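You operate a simulated robot arm through the tools that you are given. There is no shell and no other tool.

The job below is to be done with a simulated robot arm. You get a single attempt, and the scene is never put back.

TASK
Put two of the brown pegs from the top of the steel bench on the shelf under the steel bench. Open the blue bench drawer. The order is free.

Only the result counts: the job must be done as asked and must still hold three seconds after the hand-in. Knocking over, shifting, dropping, spilling or breaking anything else fails it.

THE ROBOT
A 7-joint arm with a two-finger parallel gripper on a trunk, on a base that moves. Base frame: it is fixed to the floor where the robot stands at the start and does not move with it; the origin is under the middle of the robot, x ahead of it, y to its left, z up; the surface under the hand at the start is at about z = 86. Lengths are in cm, angles in degrees, forces in N, time in s.
With the tool pointing down near the work surface it reaches from about 26 to 60 cm from the robot's upright axis, wherever it stands. Its first joint turns from -166.0 to 166.0 degrees. Places, roughly: blue bench drawer [-550, 160, 70]; shelf under the steel bench [50, 50, 40]. Payload 3.4 kg.
The TCP is the grasp point between the finger pads, 3 cm short of the fingertips. In the tool frame z runs along the fingers and y along their closing line. Largest opening 9.4 cm; finger width 2.8, thickness 1; the body of the gripper, 5 by 9.6 cm, starts 5.5 cm behind the TCP.
Orientation is told as [roll, pitch, yaw] about the base's x, y, z axes, in that order, counted from this pose: with the fingers straight down and closing along the base's y, the tool's x points along the base's -x, its y along +y and its z along -z.

THE INTERFACE
- The arm moves only by the tool nudge_tool. Its argument "moves" is text: rows parted by semicolons, each of 7 numbers parted by spaces: the shift along the base's x, y, z in cm, then the turn, a rotation vector about the base's x, y, z in degrees, then the opening in per cent of the stroke, from 0 (shut) to 100 (fully open). In form: tx ty tz ax ay az gripper; .... A call has 1 to 20 rows; each row shifts and turns the commanded pose from where the row before left it. A row lasts 0.2 s, in which the tool goes at most 5 cm and 8.6 degrees; a call with a longer step from one row to the next is refused whole, and so is a gripper value outside its range. Where a pose cannot be reached the arm comes as near as it can. A force on the tool above 40 N (or 10 N above the force at the start of the call, whichever is more), or a blocked arm, ends the call early, and 0.2 s more pass. The fingers move at their own pace (about 7.2 cm/s each) and stop on an object; they squeeze with about 45 N. The grip force told is the motor's: it shows also when the fingers shut on nothing. Time passes only in rows, and 0.2 s behind the last, so rows that do not move let the fingers close. The reply holds the time, the measured pose of the TCP, the force on the tool along the base axes, the opening and the grip force, in the units named above and with some noise, with the torque about the TCP (base axes, N m) and any sound that the robot's microphone picked up.
- Cameras (640 x 400 px; columns grow to the right, rows downward): "scene" is now at [0.96, 15.69, 161.86]; the picture's right is [0.05, -1.00, 0.00], its down [-0.85, -0.04, -0.53] and it looks along [0.53, 0.03, -0.85] (base axes); focal length 251 px, centre (320, 200). "wrist" rides on the gripper at [7.6, 1.4, -10.3] in the tool frame; the picture's right is [-0.18, 0.98, 0.00], its down [-0.75, -0.14, -0.64] and it looks along [-0.63, -0.12, 0.77] (tool axes); focal length 243 px, centre (320, 200). There is no depth. A picture from a camera that has moved, and an enlarged one, comes with that camera's place and axes in the base frame and with its lens.
- capture(camera): a new picture of that camera. No time passes.
- raise_lower(by): moves the trunk up (or, below 0, down) by that many cm; the arm and the scene camera ride with it, the base frame stays. It gives what a move gives, with no picture.
- base_move(legs): drives the robot by 1 to 6 legs, each [ahead, left, turn to the left] in cm, cm and degrees, along the robot's own axes; the way and the turn of a leg run together, so that a leg with both is an arc; at most 150 cm and 180 degrees a leg. The arm and the cameras ride along, it lands a little off, and it stops where it bumps. It gives what a move gives.
- turn_head(pan, tilt): turns the head with the scene camera to pan (to the left, within 155 degrees either way) and tilt (down, from -29 to 69), counted from straight ahead of the robot. It gives what a move gives.
- inspect(camera, box): a new picture of the part [left, top, right, bottom] of that camera's present view, enlarged. No time passes.
- close_job(): hands the job in; it is judged then, once.

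Nothing tells you exact positions but the pictures and the camera data. Unless the task says otherwise, let go and move clear before handing in.

The tools are called as name(argument=value, ...) on one line, values as JSON. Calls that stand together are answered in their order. nudge_tool: Moves the arm, as the interface text tells. Its arguments: {"type":"object","properties":{"moves":{"type":"string"}},"required":["moves"]} The other tools are called the same way: raise_lower (by) moves the trunk up or down; base_move (legs) drives the base; turn_head (pan, tilt) turns the head that bears the scene camera; capture (camera) takes a picture; inspect (camera, box) takes an enlarged picture of a part of a camera's view; close_job () hands the job in.

At the start:

```text
time_s: 0.0
tool_pos: [33.96, 6.56, 117.68]
tcp_rot: [-0.2, 0.0, -0.1]
wrist_force: [-0.5, 0.7, 0.3]
moment: [0.02, 0.03, 0.01]
opening: 9.41
gripper_force: 0.1
trunk travel left (down, up): [-30.0, 8.6]
robot x, y, heading: [-0.18, 0.22, -0.1]
head pan, tilt (commanded): [2.7, 57.8]
```

scene: 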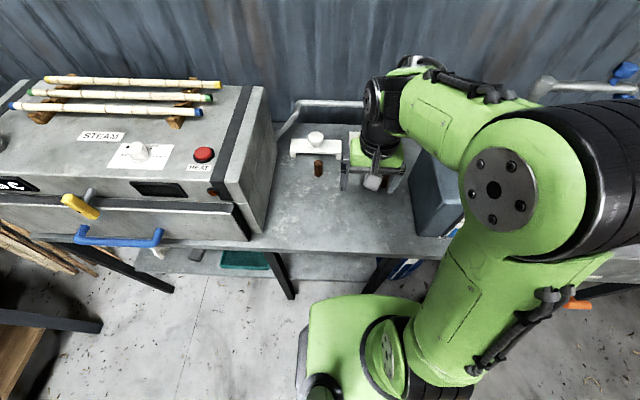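
wrist: 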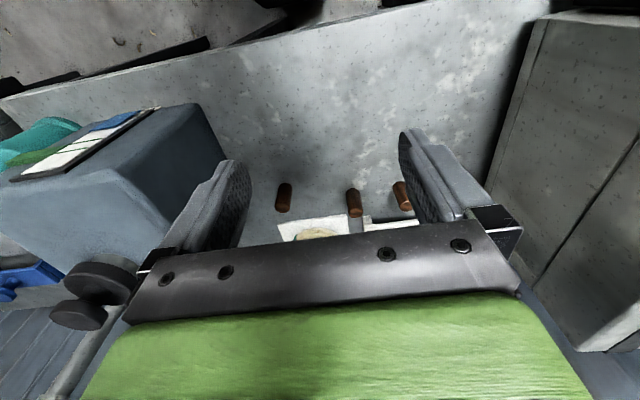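

I see a steel bench with a steam box on the left, some brown pegs on the bench top near the hand, and white tools near them. I will take closer pictures before moving anything.

inspect(camera="scene", box=[240, 90, 480, 240])

inspect(camera="wrist", box=[220, 100, 480, 262])

inspect(camera="scene", box=[0, 180, 320, 400])

```text
2.67 times, centred on (360, 165) of scene
camera zoom: at [0.96, 15.69, 161.86], right [0.05, -1.0, 0.0], down [-0.85, -0.04, -0.53], along [0.53, 0.03, -0.85], focal length 670 px, centre (213, 293)
```

zoom: 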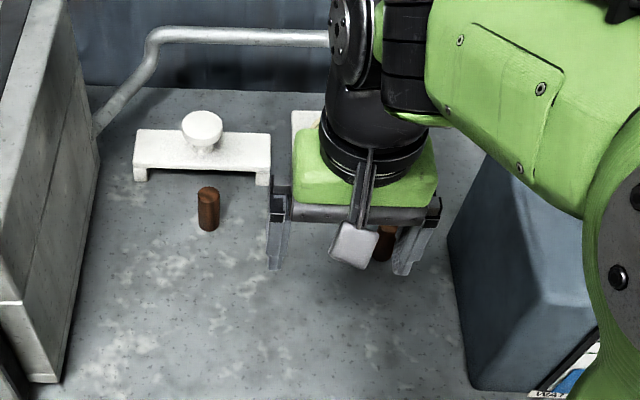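

```text
2.46 times, centred on (350, 181) of wrist
camera zoom: at [26.25, 8.08, 127.88], right [0.18, 0.98, 0.0], down [0.75, -0.14, 0.64], along [0.63, -0.12, -0.77], focal length 597 px, centre (246, 247)
```

zoom: 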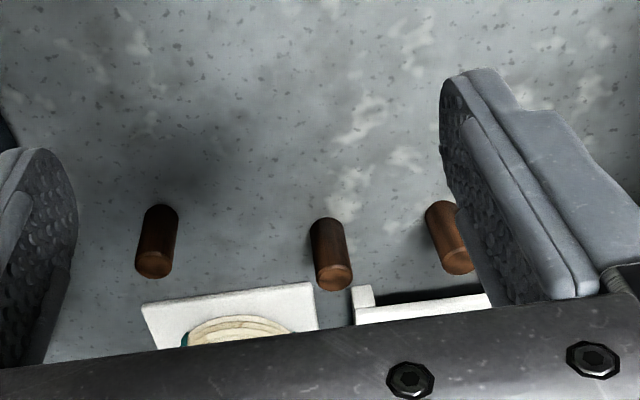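

```text
1.82 times, centred on (160, 290) of scene
camera zoom: at [0.96, 15.69, 161.86], right [0.05, -1.0, 0.0], down [-0.85, -0.04, -0.53], along [0.53, 0.03, -0.85], focal length 457 px, centre (611, 36)
```

zoom: 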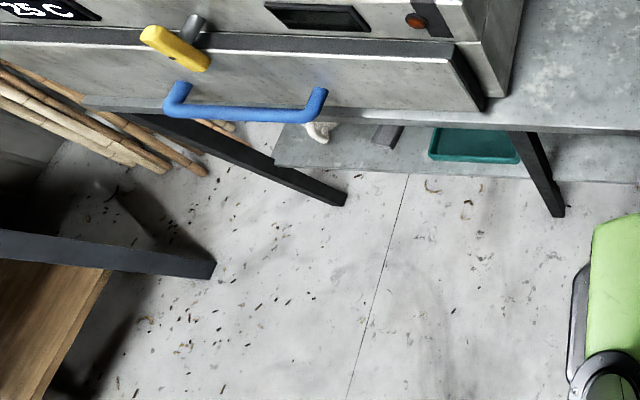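

The three pegs stand upright near [55, -5], [59, 9] and [59, 19], just in front of white racks. Next I look around with the head to learn the shelf and the blue bench.

turn_head(pan=40, tilt=50)

capture(camera="scene")

turn_head(pan=150, tilt=15)

capture(camera="scene")

turn_head(pan=-150, tilt=15)

capture(camera="scene")

```text
time_s: 1.0
tool_pos: [33.78, 6.59, 117.71]
tcp_rot: [-0.1, 0.0, 0.0]
wrist_force: [-0.7, -0.7, 0.6]
moment: [0.04, 0.01, 0.01]
opening: 9.41
gripper_force: 0.1
trunk travel left (down, up): [-30.0, 8.6]
robot x, y, heading: [-0.44, -0.14, -0.2]
head pan, tilt (commanded): [40.0, 50.0]
```

```text
taken
camera scene: at [-0.03, 20.3, 162.86], right [0.64, -0.77, 0.0], down [-0.59, -0.49, -0.64], along [0.49, 0.41, -0.77], focal length 251 px, centre (320, 200)
```

scene: 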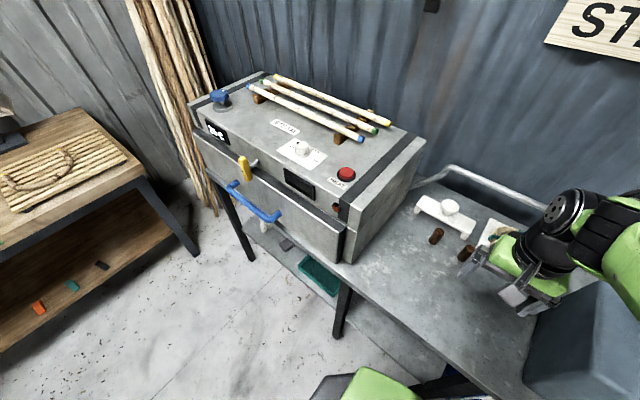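

```text
time_s: 2.9
tool_pos: [33.87, 6.66, 117.68]
tcp_rot: [-0.1, 0.0, 0.0]
wrist_force: [-0.2, -0.4, 0.3]
moment: [-0.02, 0.01, -0.03]
opening: 9.41
gripper_force: 0.0
trunk travel left (down, up): [-30.0, 8.6]
robot x, y, heading: [0.02, -0.39, 0.1]
head pan, tilt (commanded): [150.0, 15.0]
```

```text
taken
camera scene: at [-14.02, 20.04, 168.23], right [0.5, 0.87, 0.0], down [0.22, -0.13, -0.97], along [-0.84, 0.48, -0.26], focal length 251 px, centre (320, 200)
```

scene: 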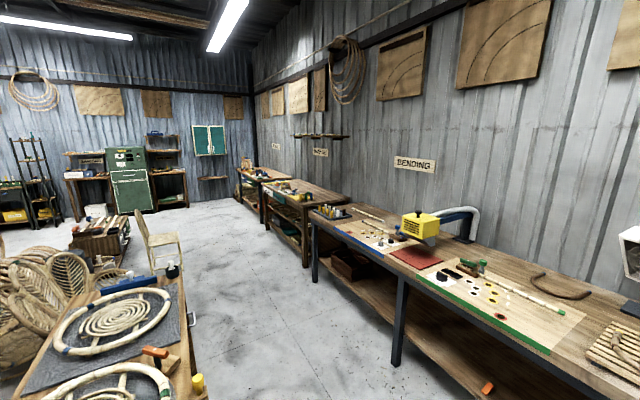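

```text
time_s: 7.0
tool_pos: [33.94, 6.56, 117.62]
tcp_rot: [-0.2, 0.0, -0.1]
wrist_force: [0.3, 0.4, 0.2]
moment: [0.01, 0.01, 0.0]
opening: 9.41
gripper_force: 0.1
trunk travel left (down, up): [-30.0, 8.6]
robot x, y, heading: [0.08, -0.09, -0.2]
head pan, tilt (commanded): [-150.0, 15.0]
```

```text
taken
camera scene: at [-14.03, 10.68, 168.24], right [-0.5, 0.87, 0.0], down [0.22, 0.13, -0.97], along [-0.84, -0.48, -0.26], focal length 251 px, centre (320, 200)
```

scene: 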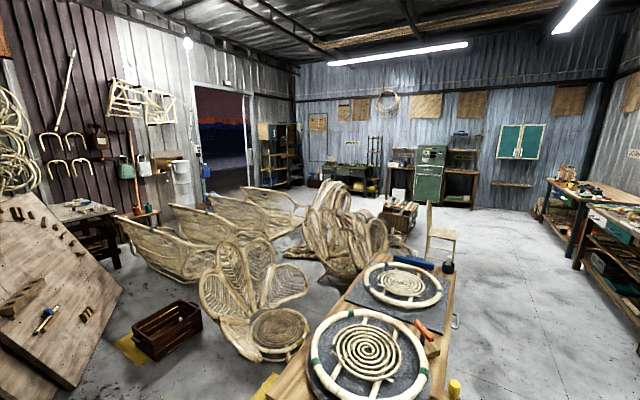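

The room has a row of benches along the left wall behind me; the blue bench drawer should be near column 252, row 181 of the left-rear view. I zoom in there.

inspect(camera="scene", box=[500, 150, 640, 238])

turn_head(pan=155, tilt=10)

inspect(camera="scene", box=[180, 130, 380, 255])

turn_head(pan=60, tilt=60)

capture(camera="scene")

turn_head(pan=-30, tilt=45)

capture(camera="scene")

```text
4.55 times, centred on (570, 194) of scene
camera zoom: at [-14.03, 10.68, 168.24], right [-0.5, 0.87, 0.0], down [0.22, 0.13, -0.97], along [-0.84, -0.48, -0.26], focal length 1142 px, centre (-816, 227)
```

zoom: 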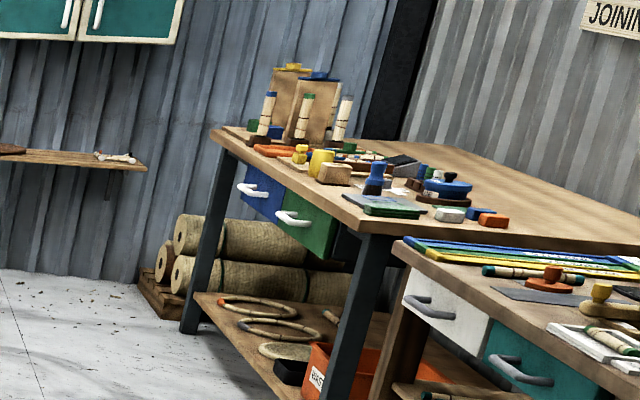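

```text
time_s: 11.2
tool_pos: [33.84, 6.56, 117.64]
tcp_rot: [-0.1, -0.1, 0.0]
wrist_force: [0.2, 0.7, 0.2]
moment: [0.0, -0.01, 0.04]
opening: 9.39
gripper_force: 0.1
trunk travel left (down, up): [-30.0, 8.6]
robot x, y, heading: [-0.07, -0.18, 0.2]
head pan, tilt (commanded): [154.7, 10.0]
```

```text
3.20 times, centred on (280, 192) of scene
camera zoom: at [-14.34, 19.34, 169.05], right [0.43, 0.9, 0.0], down [0.16, -0.07, -0.98], along [-0.89, 0.42, -0.17], focal length 804 px, centre (448, 224)
```

zoom: 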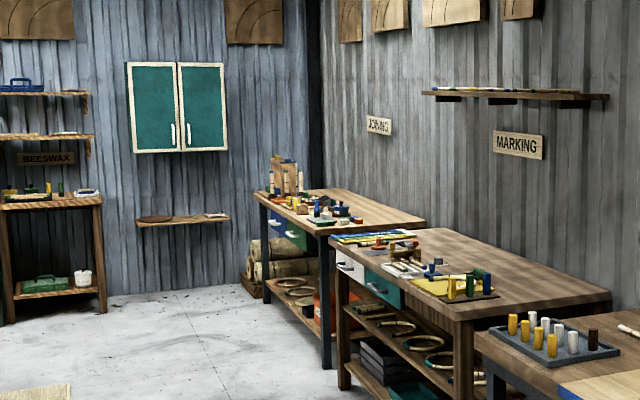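

```text
time_s: 12.8
tool_pos: [33.93, 6.67, 117.67]
tcp_rot: [-0.1, 0.0, 0.0]
wrist_force: [-0.3, 0.6, -0.4]
moment: [0.02, -0.01, 0.02]
opening: 9.41
gripper_force: 0.1
trunk travel left (down, up): [-30.0, 8.6]
robot x, y, heading: [0.11, -0.13, 0.1]
head pan, tilt (commanded): [60.0, 60.0]
```

```text
taken
camera scene: at [-2.61, 21.14, 161.61], right [0.87, -0.5, 0.0], down [-0.43, -0.75, -0.5], along [0.25, 0.43, -0.87], focal length 251 px, centre (320, 200)
```

scene: 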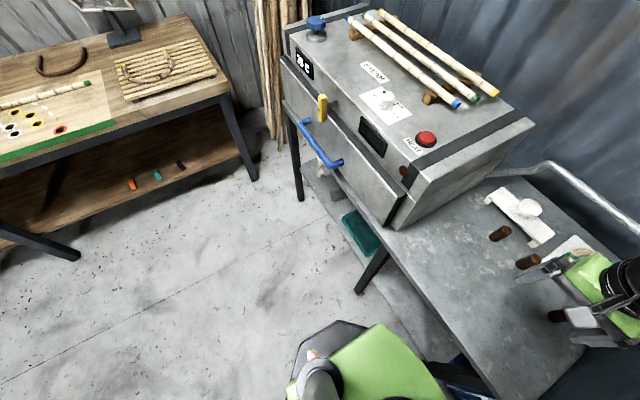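

```text
time_s: 14.5
tool_pos: [33.93, 6.74, 117.64]
tcp_rot: [-0.1, 0.0, 0.0]
wrist_force: [0.1, -0.8, -0.2]
moment: [-0.04, -0.03, -0.01]
opening: 9.41
gripper_force: 0.0
trunk travel left (down, up): [-30.0, 8.6]
robot x, y, heading: [0.32, 0.23, 0.1]
head pan, tilt (commanded): [-30.0, 45.0]
```

```text
taken
camera scene: at [1.11, 11.3, 163.55], right [-0.5, -0.87, 0.0], down [-0.61, 0.35, -0.71], along [0.61, -0.35, -0.71], focal length 251 px, centre (320, 200)
```

scene: 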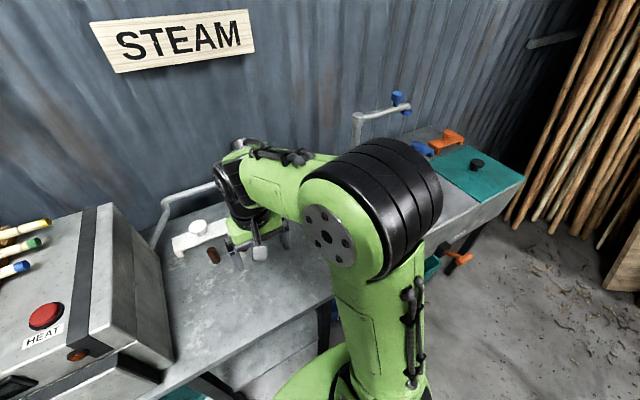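

The blue drawer is on the far bench (white handle, left of a green drawer). First I tilt the tool 40 degrees forward, so the same grip can later reach in under the bench top.

nudge_tool(moves="0 0 0 0 -8 0 70; 0 0 0 0 -8 0 70; 0 0 0 0 -8 0 70; 0 0 0 0 -8 0 70; 0 0 0 0 -8 0 70; 0 0 0 0 0 0 70")

capture(camera="wrist")

turn_head(pan=5, tilt=50)

capture(camera="scene")

```text
time_s: 15.9
tool_pos: [33.91, 6.54, 117.61]
tcp_rot: [-0.1, -40.1, -0.1]
wrist_force: [-0.1, -0.3, -0.2]
moment: [-0.02, 0.0, -0.03]
opening: 6.57
gripper_force: 0.1
trunk travel left (down, up): [-30.0, 8.6]
robot x, y, heading: [-0.02, 0.43, -0.1]
head pan, tilt (commanded): [-30.0, 45.0]
```

```text
taken
camera wrist: at [21.45, 8.05, 120.57], right [0.14, 0.98, 0.12], down [0.16, -0.14, 0.98], along [0.98, -0.12, -0.18], focal length 243 px, centre (320, 200)
```

wrist: 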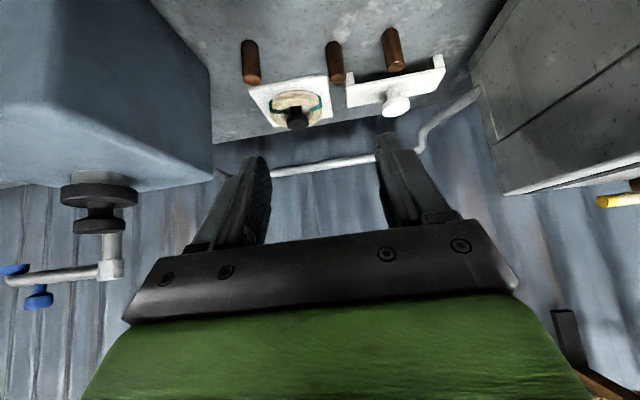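

```text
time_s: 16.9
tool_pos: [33.86, 6.64, 117.87]
tcp_rot: [0.0, -40.0, 0.0]
wrist_force: [0.3, 0.0, -0.2]
moment: [0.01, -0.01, -0.03]
opening: 6.57
gripper_force: 0.1
trunk travel left (down, up): [-30.0, 8.6]
robot x, y, heading: [0.09, -0.0, -0.2]
head pan, tilt (commanded): [5.0, 50.0]
```

```text
taken
camera scene: at [1.73, 16.02, 162.86], right [0.09, -1.0, 0.0], down [-0.76, -0.07, -0.64], along [0.64, 0.06, -0.77], focal length 251 px, centre (320, 200)
```

scene: 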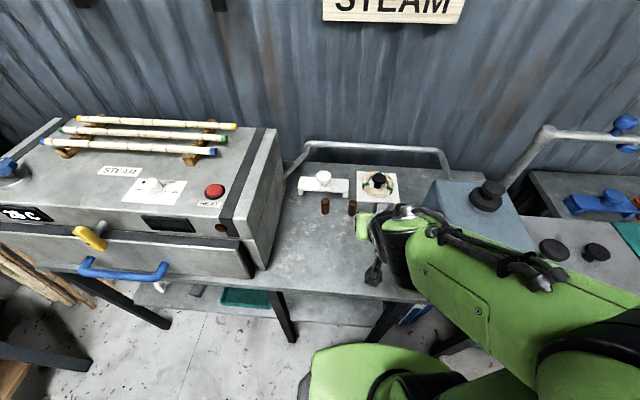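

With the tilted view I get the left peg at about [59.5, 18.8] and the middle one at about [59.7, 9]. I move to a spot 10 cm short of the left peg along the tool axis.

nudge_tool(moves="2.7 1.75 -2.75 0 0 0 70; 2.7 1.75 -2.75 0 0 0 70; 2.7 1.75 -2.75 0 0 0 70; 2.7 1.75 -2.75 0 0 0 70; 2.7 1.75 -2.75 0 0 0 70; 2.7 1.75 -2.75 0 0 0 70; 2.7 1.75 -2.75 0 0 0 70; 0 0 0 0 0 0 70")

capture(camera="wrist")

capture(camera="scene")

```text
time_s: 18.7
tool_pos: [52.86, 18.89, 98.31]
tcp_rot: [0.0, -40.0, 0.0]
wrist_force: [0.1, -0.2, -0.6]
moment: [0.04, -0.02, 0.03]
opening: 6.58
gripper_force: 0.1
trunk travel left (down, up): [-30.0, 8.6]
robot x, y, heading: [0.26, 0.03, -0.1]
head pan, tilt (commanded): [5.0, 50.0]
```

```text
taken
camera wrist: at [40.36, 20.37, 101.3], right [0.14, 0.98, 0.12], down [0.16, -0.14, 0.98], along [0.98, -0.12, -0.18], focal length 243 px, centre (320, 200)
```

wrist: 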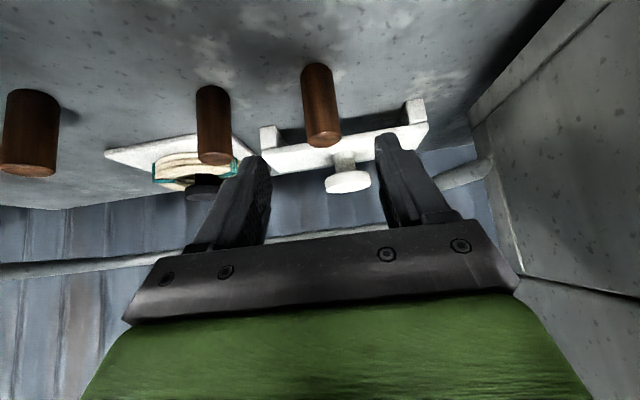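

```text
taken
camera scene: at [1.63, 15.97, 162.87], right [0.09, -1.0, 0.0], down [-0.76, -0.07, -0.64], along [0.64, 0.06, -0.77], focal length 251 px, centre (320, 200)
```

scene: 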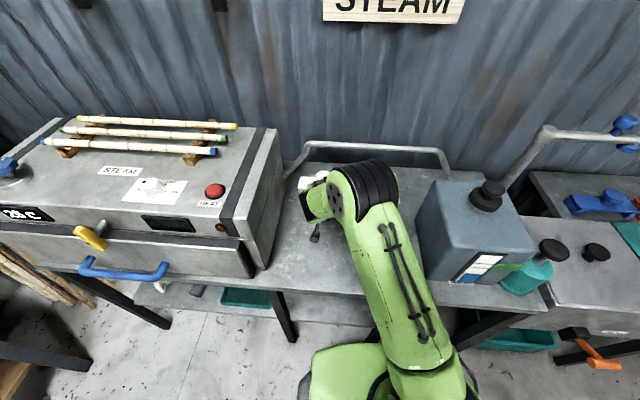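

The left peg measures at about [59.9, 19.0], some 6.5-7.5 cm tall and 3 cm thick. I advance along the tool axis so that the open fingers straddle it.

nudge_tool(moves="1.4 0.02 -1.58 0 0 0 70; 1.4 0.02 -1.58 0 0 0 70; 1.4 0.02 -1.58 0 0 0 70; 1.4 0.02 -1.58 0 0 0 70; 1.3 0.02 -1.4 0 0 0 70; 0 0 0 0 0 0 70")

capture(camera="wrist")

```text
time_s: 20.1
tool_pos: [59.7, 18.9, 90.71]
tcp_rot: [0.0, -40.1, 0.0]
wrist_force: [-0.1, 0.6, -1.2]
moment: [-0.02, 0.02, -0.01]
opening: 6.59
gripper_force: 0.2
trunk travel left (down, up): [-30.0, 8.6]
robot x, y, heading: [0.02, -0.1, -0.2]
head pan, tilt (commanded): [5.0, 50.0]
```

```text
taken
camera wrist: at [47.26, 20.45, 93.59], right [0.14, 0.98, 0.12], down [0.16, -0.14, 0.98], along [0.98, -0.12, -0.18], focal length 243 px, centre (320, 200)
```

wrist: 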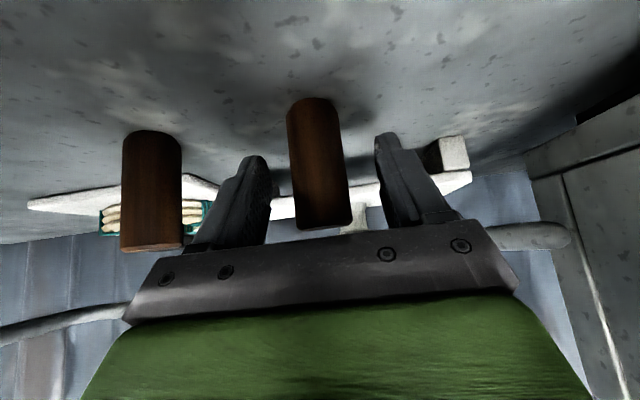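

The peg stands between the fingers, a little left of centre, with its top near z = 92.3. I lower half a centimetre and close.

nudge_tool(moves="0.2 0.05 -0.5 0 0 0 70; 0 0 0 0 0 0 70; 0 0 0 0 0 0 0; 0 0 0 0 0 0 0; 0 0 0 0 0 0 0; 0 0 0 0 0 0 0")

capture(camera="wrist")

```text
time_s: 21.5
tool_pos: [59.85, 18.9, 90.22]
tcp_rot: [-0.1, -40.0, 0.0]
wrist_force: [0.3, -0.1, 0.2]
moment: [0.02, 0.0, -0.01]
opening: 3.12
gripper_force: 44.3
trunk travel left (down, up): [-30.0, 8.6]
robot x, y, heading: [0.23, 0.08, 0.1]
head pan, tilt (commanded): [5.0, 50.0]
```

```text
taken
camera wrist: at [47.47, 20.49, 93.08], right [0.14, 0.98, 0.12], down [0.16, -0.14, 0.98], along [0.98, -0.12, -0.18], focal length 243 px, centre (320, 200)
```

wrist: 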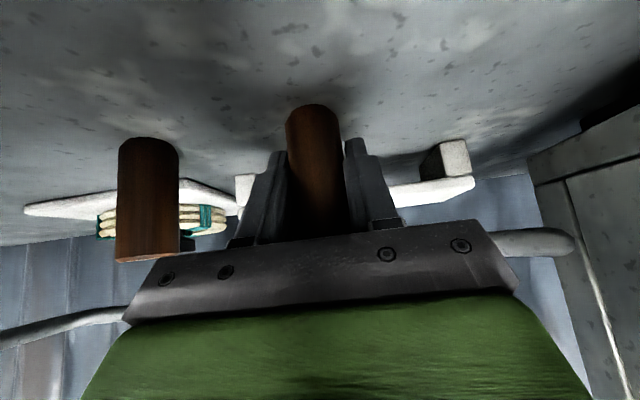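

The peg is gripped (3.1 cm opening, 44 N). I lift it straight up, then draw it back toward the robot.

nudge_tool(moves="0 0 1 0 0 0 0; 0 0 2 0 0 0 0; 0 0 3 0 0 0 0; 0 0 4 0 0 0 0; 0 0 4 0 0 0 0; -3 0 3 0 0 0 0; -4 0 2 0 0 0 0; -4 0 2 0 0 0 0; -4 0 2 0 0 0 0; -4 0 2 0 0 0 0; -4 0 0 0 0 0 0; 0 0 0 0 0 0 0")

capture(camera="wrist")

capture(camera="scene")

```text
time_s: 24.1
tool_pos: [36.98, 18.8, 115.33]
tcp_rot: [-0.1, -39.9, 0.0]
wrist_force: [-0.5, 0.3, -0.4]
moment: [-0.02, 0.03, -0.02]
opening: 3.11
gripper_force: 44.7
trunk travel left (down, up): [-30.0, 8.6]
robot x, y, heading: [0.11, -0.04, -0.1]
head pan, tilt (commanded): [5.0, 50.0]
```

```text
taken
camera wrist: at [24.48, 20.41, 118.2], right [0.14, 0.98, 0.12], down [0.16, -0.14, 0.98], along [0.98, -0.12, -0.18], focal length 243 px, centre (320, 200)
```

wrist: 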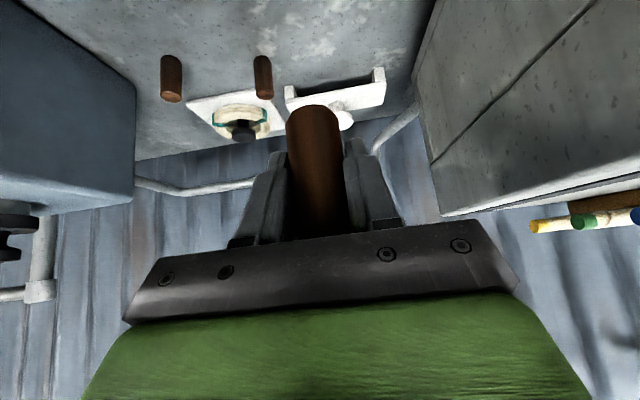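

```text
taken
camera scene: at [1.85, 16.04, 162.86], right [0.09, -1.0, 0.0], down [-0.76, -0.07, -0.64], along [0.64, 0.06, -0.77], focal length 251 px, centre (320, 200)
```

scene: 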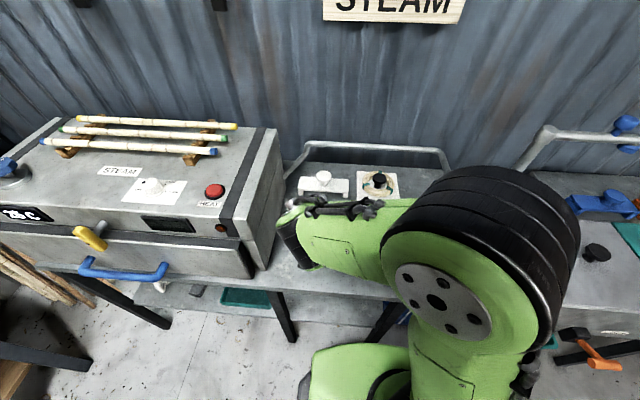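

The peg is held firmly. I back the robot away from the bench so the head can look under the bench top at the shelf.

base_move(legs=[[-45, 0, 0]])

turn_head(pan=20, tilt=38)

capture(camera="scene")

```text
time_s: 26.6
tool_pos: [-2.22, 18.94, 115.36]
tcp_rot: [0.0, -40.0, -0.2]
wrist_force: [0.6, 0.7, -0.3]
moment: [0.0, 0.0, -0.02]
opening: 3.13
gripper_force: 44.9
trunk travel left (down, up): [-30.0, 8.6]
robot x, y, heading: [-39.16, 0.41, -0.3]
head pan, tilt (commanded): [5.0, 50.0]
stopped in leg 1: the robot was blocked; the commanded pose is now the measured one
```

```text
time_s: 27.3
tool_pos: [-2.18, 18.97, 115.32]
tcp_rot: [-0.1, -40.2, -0.2]
wrist_force: [0.4, 0.0, -0.5]
moment: [-0.01, -0.01, 0.0]
opening: 3.13
gripper_force: 45.2
trunk travel left (down, up): [-30.0, 8.6]
robot x, y, heading: [-38.92, 0.13, -0.6]
head pan, tilt (commanded): [20.0, 38.0]
```

```text
taken
camera scene: at [-36.95, 18.42, 164.57], right [0.34, -0.94, 0.0], down [-0.58, -0.21, -0.79], along [0.74, 0.26, -0.62], focal length 251 px, centre (320, 200)
```

scene: 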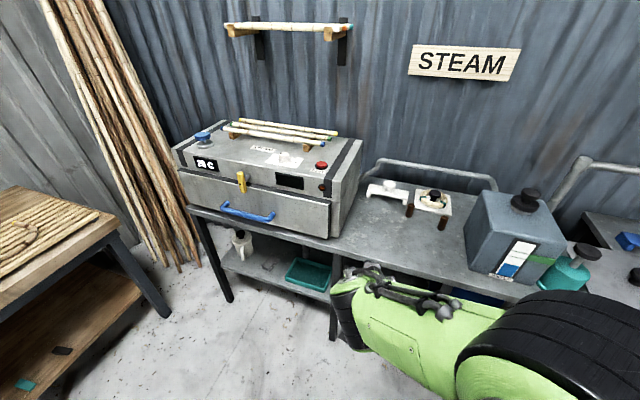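

The base was stopped by something behind it at x = -39. I look behind and down to see what it touched.

turn_head(pan=-155, tilt=50)

capture(camera="scene")

turn_head(pan=150, tilt=50)

capture(camera="scene")

```text
time_s: 30.0
tool_pos: [-2.22, 18.93, 115.24]
tcp_rot: [0.0, -40.1, -0.2]
wrist_force: [0.0, -0.3, 1.0]
moment: [0.01, -0.01, 0.02]
opening: 3.14
gripper_force: 45.1
trunk travel left (down, up): [-30.0, 8.6]
robot x, y, heading: [-39.04, -0.13, -0.2]
head pan, tilt (commanded): [-154.7, 50.0]
```

```text
taken
camera scene: at [-51.98, 12.27, 162.86], right [-0.42, 0.91, 0.0], down [0.69, 0.32, -0.64], along [-0.58, -0.27, -0.77], focal length 251 px, centre (320, 200)
```

scene: 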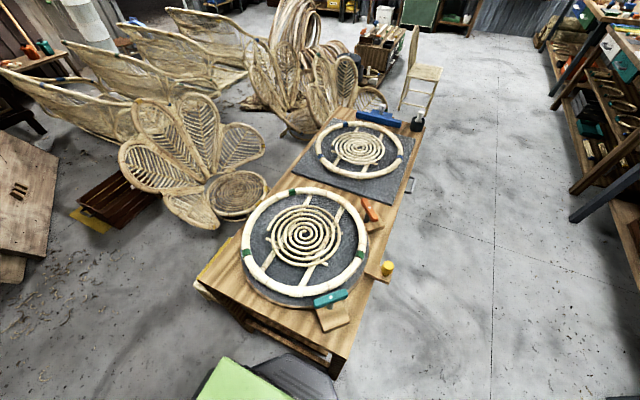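

```text
time_s: 34.1
tool_pos: [-2.17, 19.04, 115.27]
tcp_rot: [0.0, -39.9, -0.1]
wrist_force: [-1.0, 0.7, -0.6]
moment: [0.0, 0.01, 0.0]
opening: 3.12
gripper_force: 45.0
trunk travel left (down, up): [-30.0, 8.6]
robot x, y, heading: [-39.06, -0.26, -0.4]
head pan, tilt (commanded): [150.0, 50.0]
```

```text
taken
camera scene: at [-51.65, 19.42, 162.86], right [0.5, 0.86, 0.0], down [0.66, -0.39, -0.64], along [-0.55, 0.32, -0.77], focal length 251 px, centre (320, 200)
```

scene: 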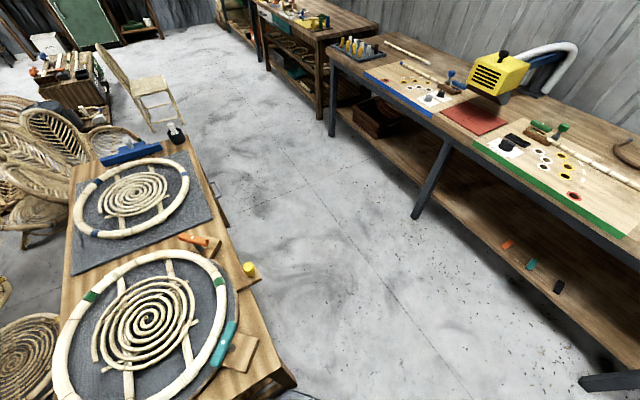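

The base only touched the heavy table behind; everything on it still stands. I move a little forward and to the left, then lower the trunk for a better look at the shelf.

base_move(legs=[[6, 0, 0], [0, 30, 0]])

raise_lower(by=-25)

turn_head(pan=0, tilt=40)

capture(camera="scene")

capture(camera="wrist")

```text
time_s: 36.7
tool_pos: [3.98, 48.73, 115.36]
tcp_rot: [0.0, -40.0, -0.2]
wrist_force: [-0.2, 0.2, -0.6]
moment: [-0.02, -0.02, -0.03]
opening: 3.14
gripper_force: 45.7
trunk travel left (down, up): [-30.0, 8.6]
robot x, y, heading: [-33.08, 29.91, -0.5]
head pan, tilt (commanded): [150.0, 50.0]
```

```text
time_s: 39.3
tool_pos: [3.95, 48.73, 90.34]
tcp_rot: [0.0, -40.1, -0.2]
wrist_force: [-0.4, -1.1, -0.2]
moment: [0.0, 0.01, 0.0]
opening: 3.15
gripper_force: 45.0
trunk travel left (down, up): [-5.0, 33.6]
robot x, y, heading: [-32.91, 29.96, -0.2]
head pan, tilt (commanded): [150.0, 50.0]
```

```text
time_s: 41.7
tool_pos: [3.99, 48.73, 90.34]
tcp_rot: [0.1, -40.0, -0.3]
wrist_force: [0.8, -0.7, -0.4]
moment: [0.01, -0.02, -0.02]
opening: 3.12
gripper_force: 45.3
trunk travel left (down, up): [-5.0, 33.6]
robot x, y, heading: [-32.37, 29.81, -0.3]
head pan, tilt (commanded): [0.0, 40.0]
```

```text
taken
camera scene: at [-30.32, 45.23, 139.24], right [0.0, -1.0, 0.0], down [-0.64, 0.0, -0.77], along [0.77, 0.0, -0.64], focal length 251 px, centre (320, 200)
```

scene: 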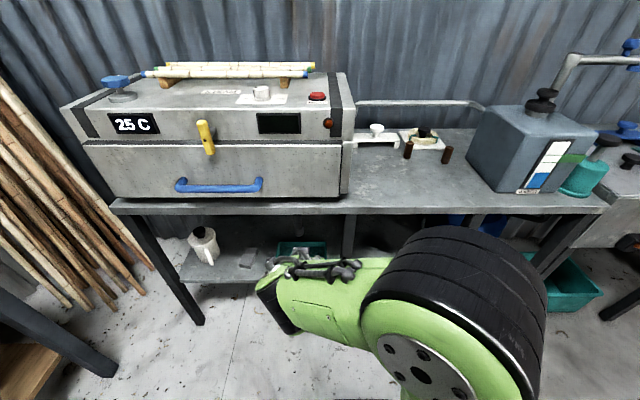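

```text
taken
camera wrist: at [-8.48, 50.2, 93.23], right [0.14, 0.98, 0.12], down [0.16, -0.14, 0.98], along [0.98, -0.12, -0.18], focal length 243 px, centre (320, 200)
```

wrist: 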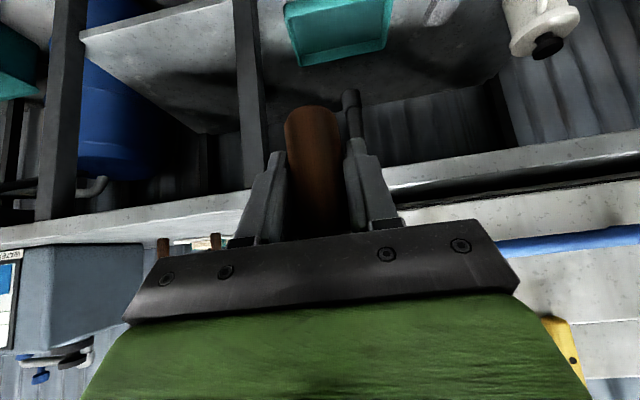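

The wrist view shows the shelf's right part (right of the middle leg, about y = -4 to 34, front edge near x = 32) is empty, so the pegs can go there near y = 20. I shift the robot right and lower the hand in front of the bench.

base_move(legs=[[4, -15, 0]])

nudge_tool(moves="1 -1.7 -3.8 0 0 0 0; 1 -1.7 -3.8 0 0 0 0; 1 -1.7 -3.8 0 0 0 0; 1 -1.7 -3.8 0 0 0 0; 1 -1.7 -3.8 0 0 0 0; 1 -1.7 -3.8 0 0 0 0; 0 0 0 0 0 0 0")

capture(camera="scene")

capture(camera="wrist")

```text
time_s: 43.0
tool_pos: [7.95, 33.61, 90.11]
tcp_rot: [0.1, -39.9, -0.3]
wrist_force: [0.3, -0.4, -1.2]
moment: [-0.01, 0.0, 0.03]
opening: 3.11
gripper_force: 44.7
trunk travel left (down, up): [-5.0, 33.6]
robot x, y, heading: [-29.65, 15.02, -0.2]
head pan, tilt (commanded): [0.0, 40.0]
```

```text
time_s: 44.6
tool_pos: [13.97, 23.56, 67.34]
tcp_rot: [-0.1, -40.0, -0.1]
wrist_force: [-0.3, -0.5, -0.5]
moment: [0.02, 0.0, 0.0]
opening: 3.12
gripper_force: 44.9
trunk travel left (down, up): [-5.0, 33.6]
robot x, y, heading: [-29.19, 14.9, -0.2]
head pan, tilt (commanded): [0.0, 40.0]
```

```text
taken
camera scene: at [-26.37, 30.22, 139.25], right [0.0, -1.0, 0.0], down [-0.64, 0.0, -0.77], along [0.77, 0.0, -0.64], focal length 251 px, centre (320, 200)
```

scene: 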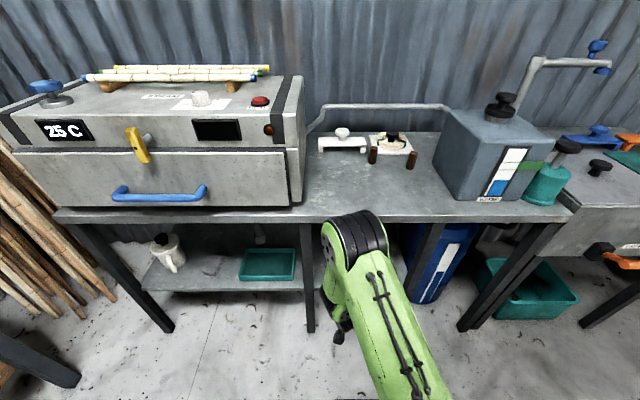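

```text
taken
camera wrist: at [1.49, 24.95, 70.31], right [0.14, 0.98, 0.12], down [0.16, -0.14, 0.98], along [0.98, -0.12, -0.18], focal length 243 px, centre (320, 200)
```

wrist: 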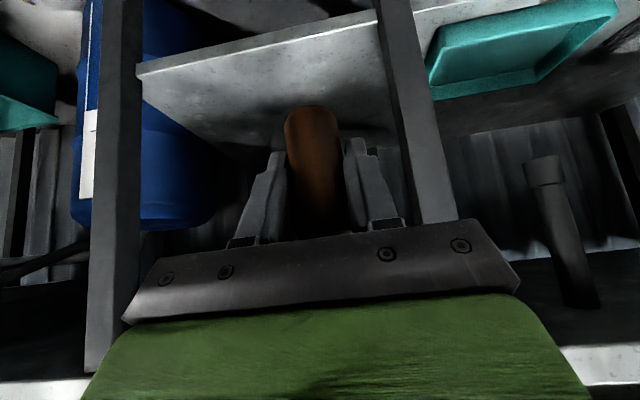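

The empty shelf part lies right behind the held peg, with the middle leg well to the left. I lower further and take a view to fix the shelf height before driving in.

nudge_tool(moves="0.5 -1.2 -3.8 0 0 0 0; 0.5 -1.2 -3.8 0 0 0 0; 0.5 -1.2 -3.7 0 0 0 0; 0 0 0 0 0 0 0")

capture(camera="wrist")

inspect(camera="scene", box=[100, 200, 420, 400])

```text
time_s: 45.6
tool_pos: [15.5, 19.82, 56.26]
tcp_rot: [-0.1, -40.0, -0.2]
wrist_force: [0.1, -0.1, -0.4]
moment: [0.01, -0.03, 0.0]
opening: 3.13
gripper_force: 44.6
trunk travel left (down, up): [-5.0, 33.6]
robot x, y, heading: [-28.95, 14.84, -0.3]
head pan, tilt (commanded): [0.0, 40.0]
```

```text
taken
camera wrist: at [2.97, 21.39, 59.09], right [0.14, 0.98, 0.12], down [0.16, -0.14, 0.98], along [0.98, -0.12, -0.18], focal length 243 px, centre (320, 200)
```

wrist: 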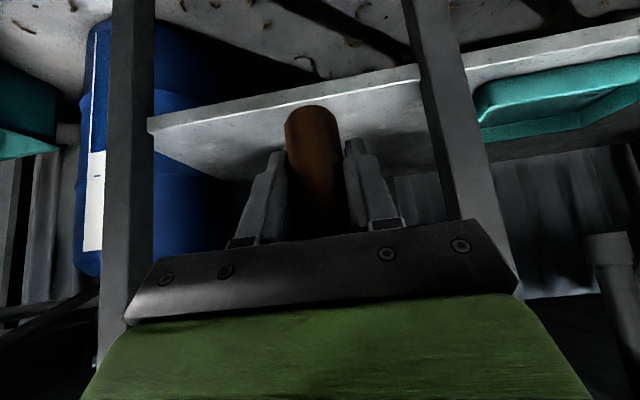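

```text
2.00 times, centred on (260, 300) of scene
camera zoom: at [-26.37, 30.22, 139.25], right [0.0, -1.0, 0.0], down [-0.64, 0.0, -0.77], along [0.77, 0.0, -0.64], focal length 502 px, centre (440, 0)
```

zoom: 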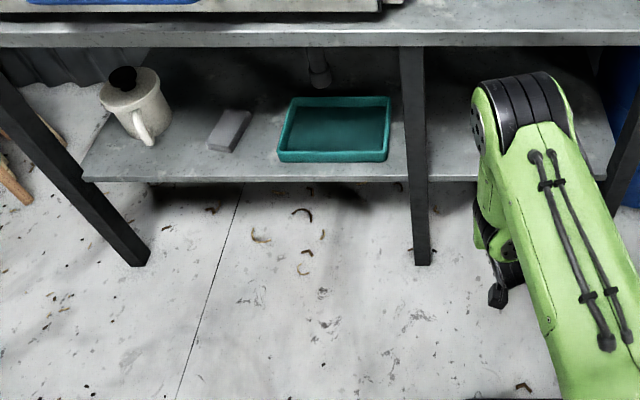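

The shelf top comes out at about z = 40. Before driving in I need to know where the wrist and forearm sit relative to the bench edge, so I look at the arm from two head angles.

turn_head(pan=35, tilt=55)

capture(camera="scene")

turn_head(pan=-35, tilt=55)

capture(camera="scene")

turn_head(pan=0, tilt=60)

capture(camera="scene")

```text
time_s: 46.7
tool_pos: [15.42, 19.99, 56.27]
tcp_rot: [0.0, -40.0, -0.2]
wrist_force: [-0.6, -0.1, -0.9]
moment: [-0.01, -0.01, 0.0]
opening: 3.11
gripper_force: 44.7
trunk travel left (down, up): [-5.0, 33.6]
robot x, y, heading: [-28.85, 14.57, -0.4]
head pan, tilt (commanded): [35.0, 55.0]
```

```text
taken
camera scene: at [-28.94, 34.36, 137.18], right [0.57, -0.82, 0.0], down [-0.67, -0.47, -0.57], along [0.47, 0.33, -0.82], focal length 251 px, centre (320, 200)
```

scene: 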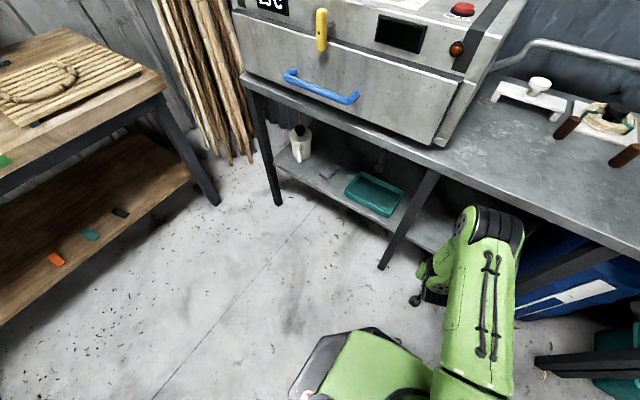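

```text
time_s: 48.1
tool_pos: [15.55, 19.85, 56.19]
tcp_rot: [0.0, -40.0, -0.2]
wrist_force: [0.3, -0.6, 0.1]
moment: [-0.03, 0.0, -0.03]
opening: 3.15
gripper_force: 44.7
trunk travel left (down, up): [-5.0, 33.6]
robot x, y, heading: [-28.87, 14.77, -0.1]
head pan, tilt (commanded): [-35.0, 55.0]
```

```text
taken
camera scene: at [-28.98, 26.1, 137.18], right [-0.58, -0.82, 0.0], down [-0.67, 0.47, -0.57], along [0.47, -0.33, -0.82], focal length 251 px, centre (320, 200)
```

scene: 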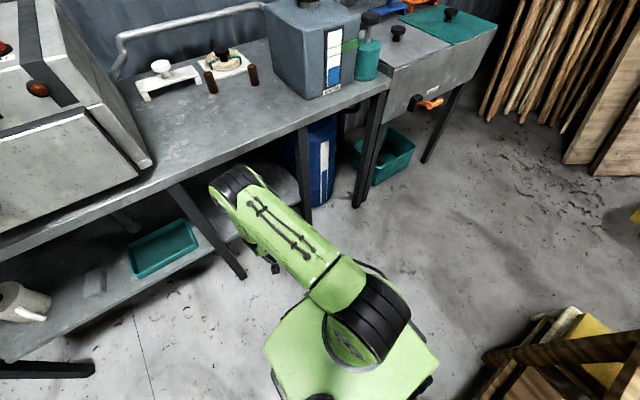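

```text
time_s: 49.1
tool_pos: [15.39, 20.0, 56.26]
tcp_rot: [0.1, -40.0, -0.1]
wrist_force: [0.3, -0.3, -1.4]
moment: [0.0, -0.04, 0.04]
opening: 3.13
gripper_force: 44.9
trunk travel left (down, up): [-5.0, 33.6]
robot x, y, heading: [-28.92, 15.13, -0.5]
head pan, tilt (commanded): [0.0, 60.0]
```

```text
taken
camera scene: at [-28.21, 30.22, 136.57], right [-0.01, -1.0, 0.0], down [-0.87, 0.0, -0.5], along [0.5, 0.0, -0.87], focal length 251 px, centre (320, 200)
```

scene: 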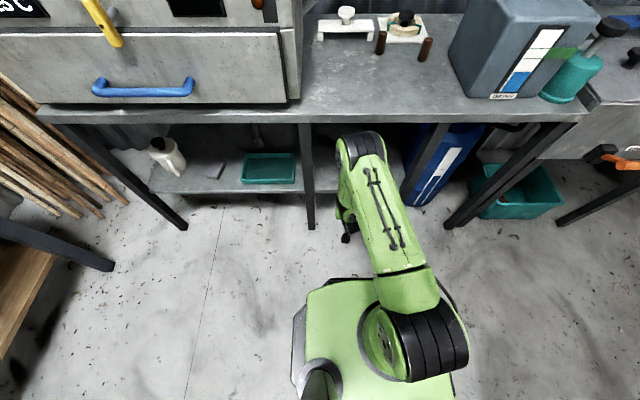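

The forward wrist joint sits roughly 44 cm above and 10 cm behind the grasp point, so at a 40 degree tilt it would strike the bench edge. I'll set the peg down at the bench's front edge and regrasp it at a steeper forward tilt, where the wrist stays clear.

raise_lower(by=20)

nudge_tool(moves="0 0 4.5 0 0 0 0; 0 0 4.5 0 0 0 0; 0 0 4.5 0 0 0 0; 0 0 4.5 0 0 0 0; 0 0 4 0 0 0 0; 0 0 0 0 0 0 0")

turn_head(pan=10, tilt=55)

capture(camera="scene")

```text
time_s: 51.2
tool_pos: [15.39, 19.9, 76.26]
tcp_rot: [0.0, -40.1, -0.2]
wrist_force: [0.0, 0.4, 0.0]
moment: [-0.03, -0.01, 0.02]
opening: 3.13
gripper_force: 45.3
trunk travel left (down, up): [-25.0, 13.6]
robot x, y, heading: [-29.03, 14.72, -0.0]
head pan, tilt (commanded): [0.0, 60.0]
```

```text
time_s: 52.6
tool_pos: [15.47, 19.84, 98.37]
tcp_rot: [0.1, -39.9, -0.2]
wrist_force: [-0.3, -0.3, -0.5]
moment: [0.0, 0.01, -0.02]
opening: 3.15
gripper_force: 45.2
trunk travel left (down, up): [-25.0, 13.6]
robot x, y, heading: [-29.11, 14.92, -0.2]
head pan, tilt (commanded): [0.0, 60.0]
```

```text
time_s: 53.4
tool_pos: [15.45, 19.82, 98.21]
tcp_rot: [-0.1, -39.9, -0.2]
wrist_force: [-0.2, -0.1, 0.1]
moment: [-0.01, 0.01, 0.0]
opening: 3.16
gripper_force: 45.1
trunk travel left (down, up): [-25.0, 13.6]
robot x, y, heading: [-29.15, 15.04, -0.2]
head pan, tilt (commanded): [10.0, 55.0]
```

```text
taken
camera scene: at [-27.77, 31.47, 157.2], right [0.17, -0.99, 0.0], down [-0.81, -0.14, -0.57], along [0.56, 0.1, -0.82], focal length 251 px, centre (320, 200)
```

scene: 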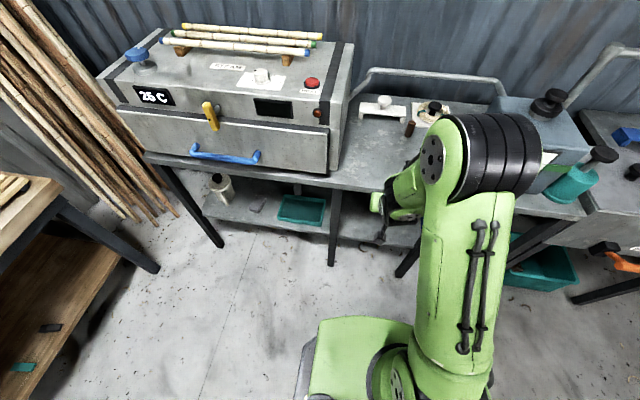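

The hand is at z = 98 in front of the bench and the steam box's side is near y = 38, well clear. I drive forward 21 cm so the peg hangs over the bench's front strip, then lower it.

base_move(legs=[[21, 0, 0]])

nudge_tool(moves="0 0 -2 0 0 0 0; 0 0 -2 0 0 0 0; 0 0 -2 0 0 0 0; 0 0 -1 0 0 0 0; 0 0 0 0 0 0 0")

capture(camera="wrist")

capture(camera="scene")

```text
time_s: 55.0
tool_pos: [36.41, 19.77, 98.29]
tcp_rot: [0.0, -40.0, -0.3]
wrist_force: [0.3, 0.0, 0.8]
moment: [-0.01, 0.03, 0.02]
opening: 3.16
gripper_force: 44.7
trunk travel left (down, up): [-25.0, 13.6]
robot x, y, heading: [-8.22, 14.9, -0.3]
head pan, tilt (commanded): [10.0, 55.0]
```

```text
time_s: 56.2
tool_pos: [36.23, 19.67, 91.25]
tcp_rot: [0.0, -40.1, -0.3]
wrist_force: [0.4, -0.2, -1.5]
moment: [0.0, -0.04, -0.01]
opening: 3.15
gripper_force: 45.2
trunk travel left (down, up): [-25.0, 13.6]
robot x, y, heading: [-8.25, 15.0, -0.4]
head pan, tilt (commanded): [10.0, 55.0]
```

```text
taken
camera wrist: at [23.82, 21.26, 94.13], right [0.15, 0.98, 0.12], down [0.16, -0.14, 0.98], along [0.98, -0.12, -0.18], focal length 243 px, centre (320, 200)
```

wrist: 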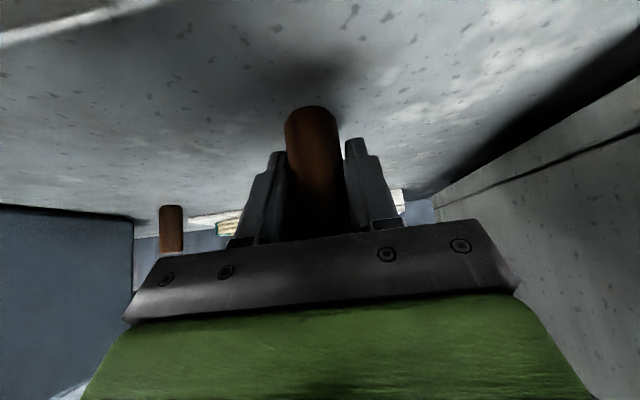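

```text
taken
camera scene: at [-6.97, 31.37, 157.2], right [0.17, -0.99, 0.0], down [-0.81, -0.14, -0.57], along [0.57, 0.1, -0.82], focal length 251 px, centre (320, 200)
```

scene: 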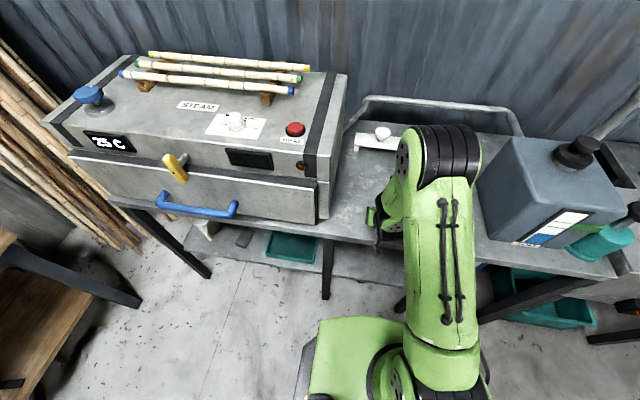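

The peg hangs about 1 cm above the bench front strip. I lower it the last centimetre and open the fingers.

nudge_tool(moves="0 0 -0.5 0 0 0 0; 0 0 -0.3 0 0 0 0; 0 0 -0.15 0 0 0 0; 0 0 0 0 0 0 0; 0 0 0 0 0 0 0")

```text
time_s: 57.4
tool_pos: [36.25, 19.66, 90.36]
tcp_rot: [0.1, -39.9, -0.3]
wrist_force: [0.0, -0.1, -0.8]
moment: [-0.02, 0.02, -0.01]
opening: 3.13
gripper_force: 45.0
trunk travel left (down, up): [-25.0, 13.6]
robot x, y, heading: [-8.69, 14.12, -0.4]
head pan, tilt (commanded): [10.0, 55.0]
```

nudge_tool(moves="0 0 -0.15 0 0 0 0; 0 0 -0.1 0 0 0 0; 0 0 0 0 0 0 0; 0 0 0 0 0 0 0")

```text
time_s: 58.4
tool_pos: [36.17, 19.83, 90.15]
tcp_rot: [0.0, -40.2, -0.3]
wrist_force: [2.4, 0.2, 9.6]
moment: [0.11, -0.05, 0.0]
opening: 3.16
gripper_force: 44.9
trunk travel left (down, up): [-25.0, 13.6]
robot x, y, heading: [-8.35, 14.9, -0.3]
head pan, tilt (commanded): [10.0, 55.0]
```

The peg is on the bench (9.6 N upward). I open the fingers and back off along the tool axis.

nudge_tool(moves="0 0 0.05 0 0 0 38; 0 0 0 0 0 0 45; 0 0 0 0 0 0 60; 0 0 0 0 0 0 60; -1.3 0 1.5 0 0 0 60; -2.5 0 3 0 0 0 60; -3 0 3.5 0 0 0 60; 0 0 0 0 0 0 60")

capture(camera="wrist")

```text
time_s: 60.2
tool_pos: [30.51, 19.71, 97.04]
tcp_rot: [-0.3, -39.7, -0.2]
wrist_force: [-0.3, 0.1, -1.2]
moment: [-0.02, 0.0, -0.03]
opening: 5.62
gripper_force: 0.1
out of reach, approached as far as the arm can: row 7
trunk travel left (down, up): [-25.0, 13.6]
robot x, y, heading: [-8.11, 14.92, -0.2]
head pan, tilt (commanded): [10.0, 55.0]
```

```text
taken
camera wrist: at [18.05, 21.23, 99.82], right [0.15, 0.98, 0.12], down [0.17, -0.14, 0.98], along [0.97, -0.12, -0.19], focal length 243 px, centre (320, 200)
```

wrist: 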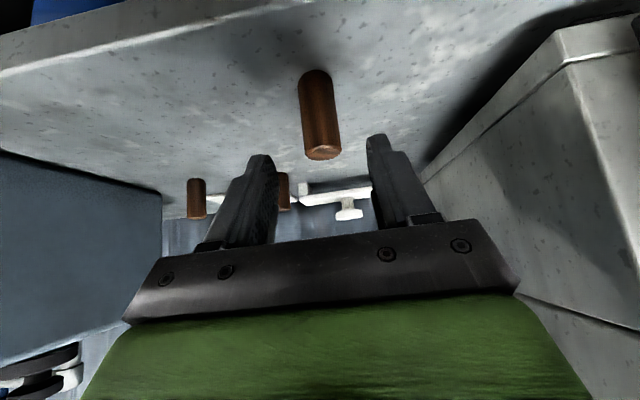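

The peg stands upright near [36, 19.7] on the bench, and the arm is at its inner reach. I back the base 12 cm and tilt the tool to 58 degrees for the new grasp.

base_move(legs=[[-12, 0, 0.3]])

nudge_tool(moves="2.5 0 0 0 -4.5 0 60; 2.5 0 0 0 -4.5 0 60; 2.5 0 -0.5 0 -4.5 0 60; 2.5 0 -0.5 0 -4.5 0 60; 0 0 0 0 0 0 60")

capture(camera="wrist")

capture(camera="scene")

```text
time_s: 61.4
tool_pos: [18.34, 20.02, 96.9]
tcp_rot: [-0.1, -39.8, 0.2]
wrist_force: [-0.2, 0.6, 0.6]
moment: [0.05, -0.03, -0.01]
opening: 5.66
gripper_force: 0.0
trunk travel left (down, up): [-25.0, 13.6]
robot x, y, heading: [-20.34, 14.63, 0.1]
head pan, tilt (commanded): [10.0, 55.0]
```

```text
time_s: 62.6
tool_pos: [28.37, 19.97, 95.85]
tcp_rot: [-0.2, -57.8, 0.2]
wrist_force: [0.5, 0.0, -0.1]
moment: [-0.02, 0.02, -0.04]
opening: 5.64
gripper_force: 0.0
trunk travel left (down, up): [-25.0, 13.6]
robot x, y, heading: [-19.81, 15.32, -0.2]
head pan, tilt (commanded): [10.0, 55.0]
```

```text
taken
camera wrist: at [15.7, 21.43, 94.79], right [0.1, 0.98, 0.15], down [-0.14, -0.14, 0.98], along [0.98, -0.12, 0.13], focal length 243 px, centre (320, 200)
```

wrist: 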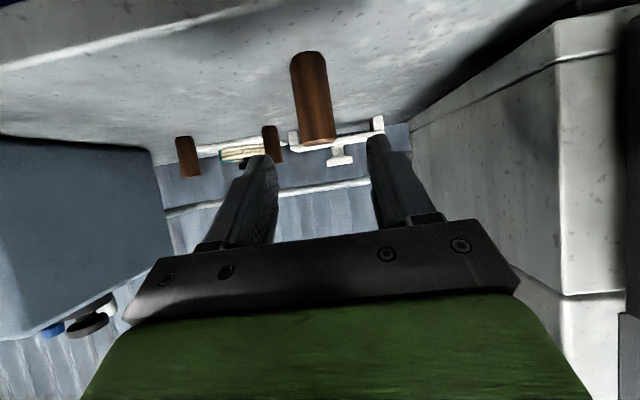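

```text
taken
camera scene: at [-19.07, 31.4, 157.2], right [0.17, -0.98, 0.0], down [-0.81, -0.14, -0.57], along [0.57, 0.1, -0.82], focal length 251 px, centre (320, 200)
```

scene: 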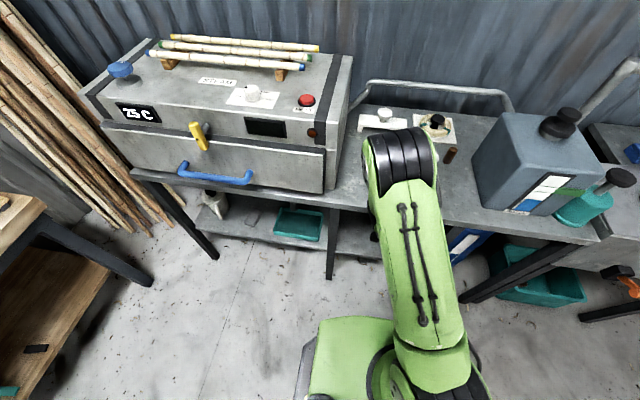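

From this view the peg stands at about [36.5, 19.7], centred between the fingers. I advance along the tool axis and take a check picture before closing.

nudge_tool(moves="1.97 -0.05 -1.36 0 0 0 60; 1.97 -0.05 -1.36 0 0 0 60; 1.97 -0.05 -1.36 0 0 0 60; 1.97 -0.05 -1.36 0 0 0 60; 0 0 0 0 0 0 60")

capture(camera="wrist")

```text
time_s: 63.8
tool_pos: [36.25, 19.75, 90.24]
tcp_rot: [-0.3, -57.6, 0.2]
wrist_force: [0.0, -0.1, -0.1]
moment: [0.02, 0.0, 0.0]
opening: 5.64
gripper_force: 0.1
trunk travel left (down, up): [-25.0, 13.6]
robot x, y, heading: [-20.2, 15.12, -0.3]
head pan, tilt (commanded): [10.0, 55.0]
```

```text
taken
camera wrist: at [23.58, 21.21, 89.27], right [0.1, 0.98, 0.15], down [-0.14, -0.14, 0.98], along [0.99, -0.12, 0.12], focal length 243 px, centre (320, 200)
```

wrist: 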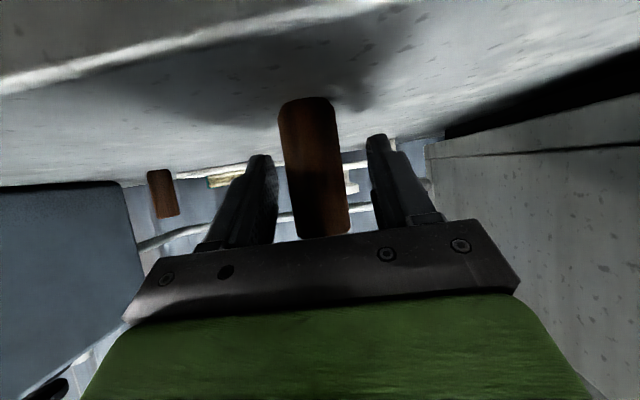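

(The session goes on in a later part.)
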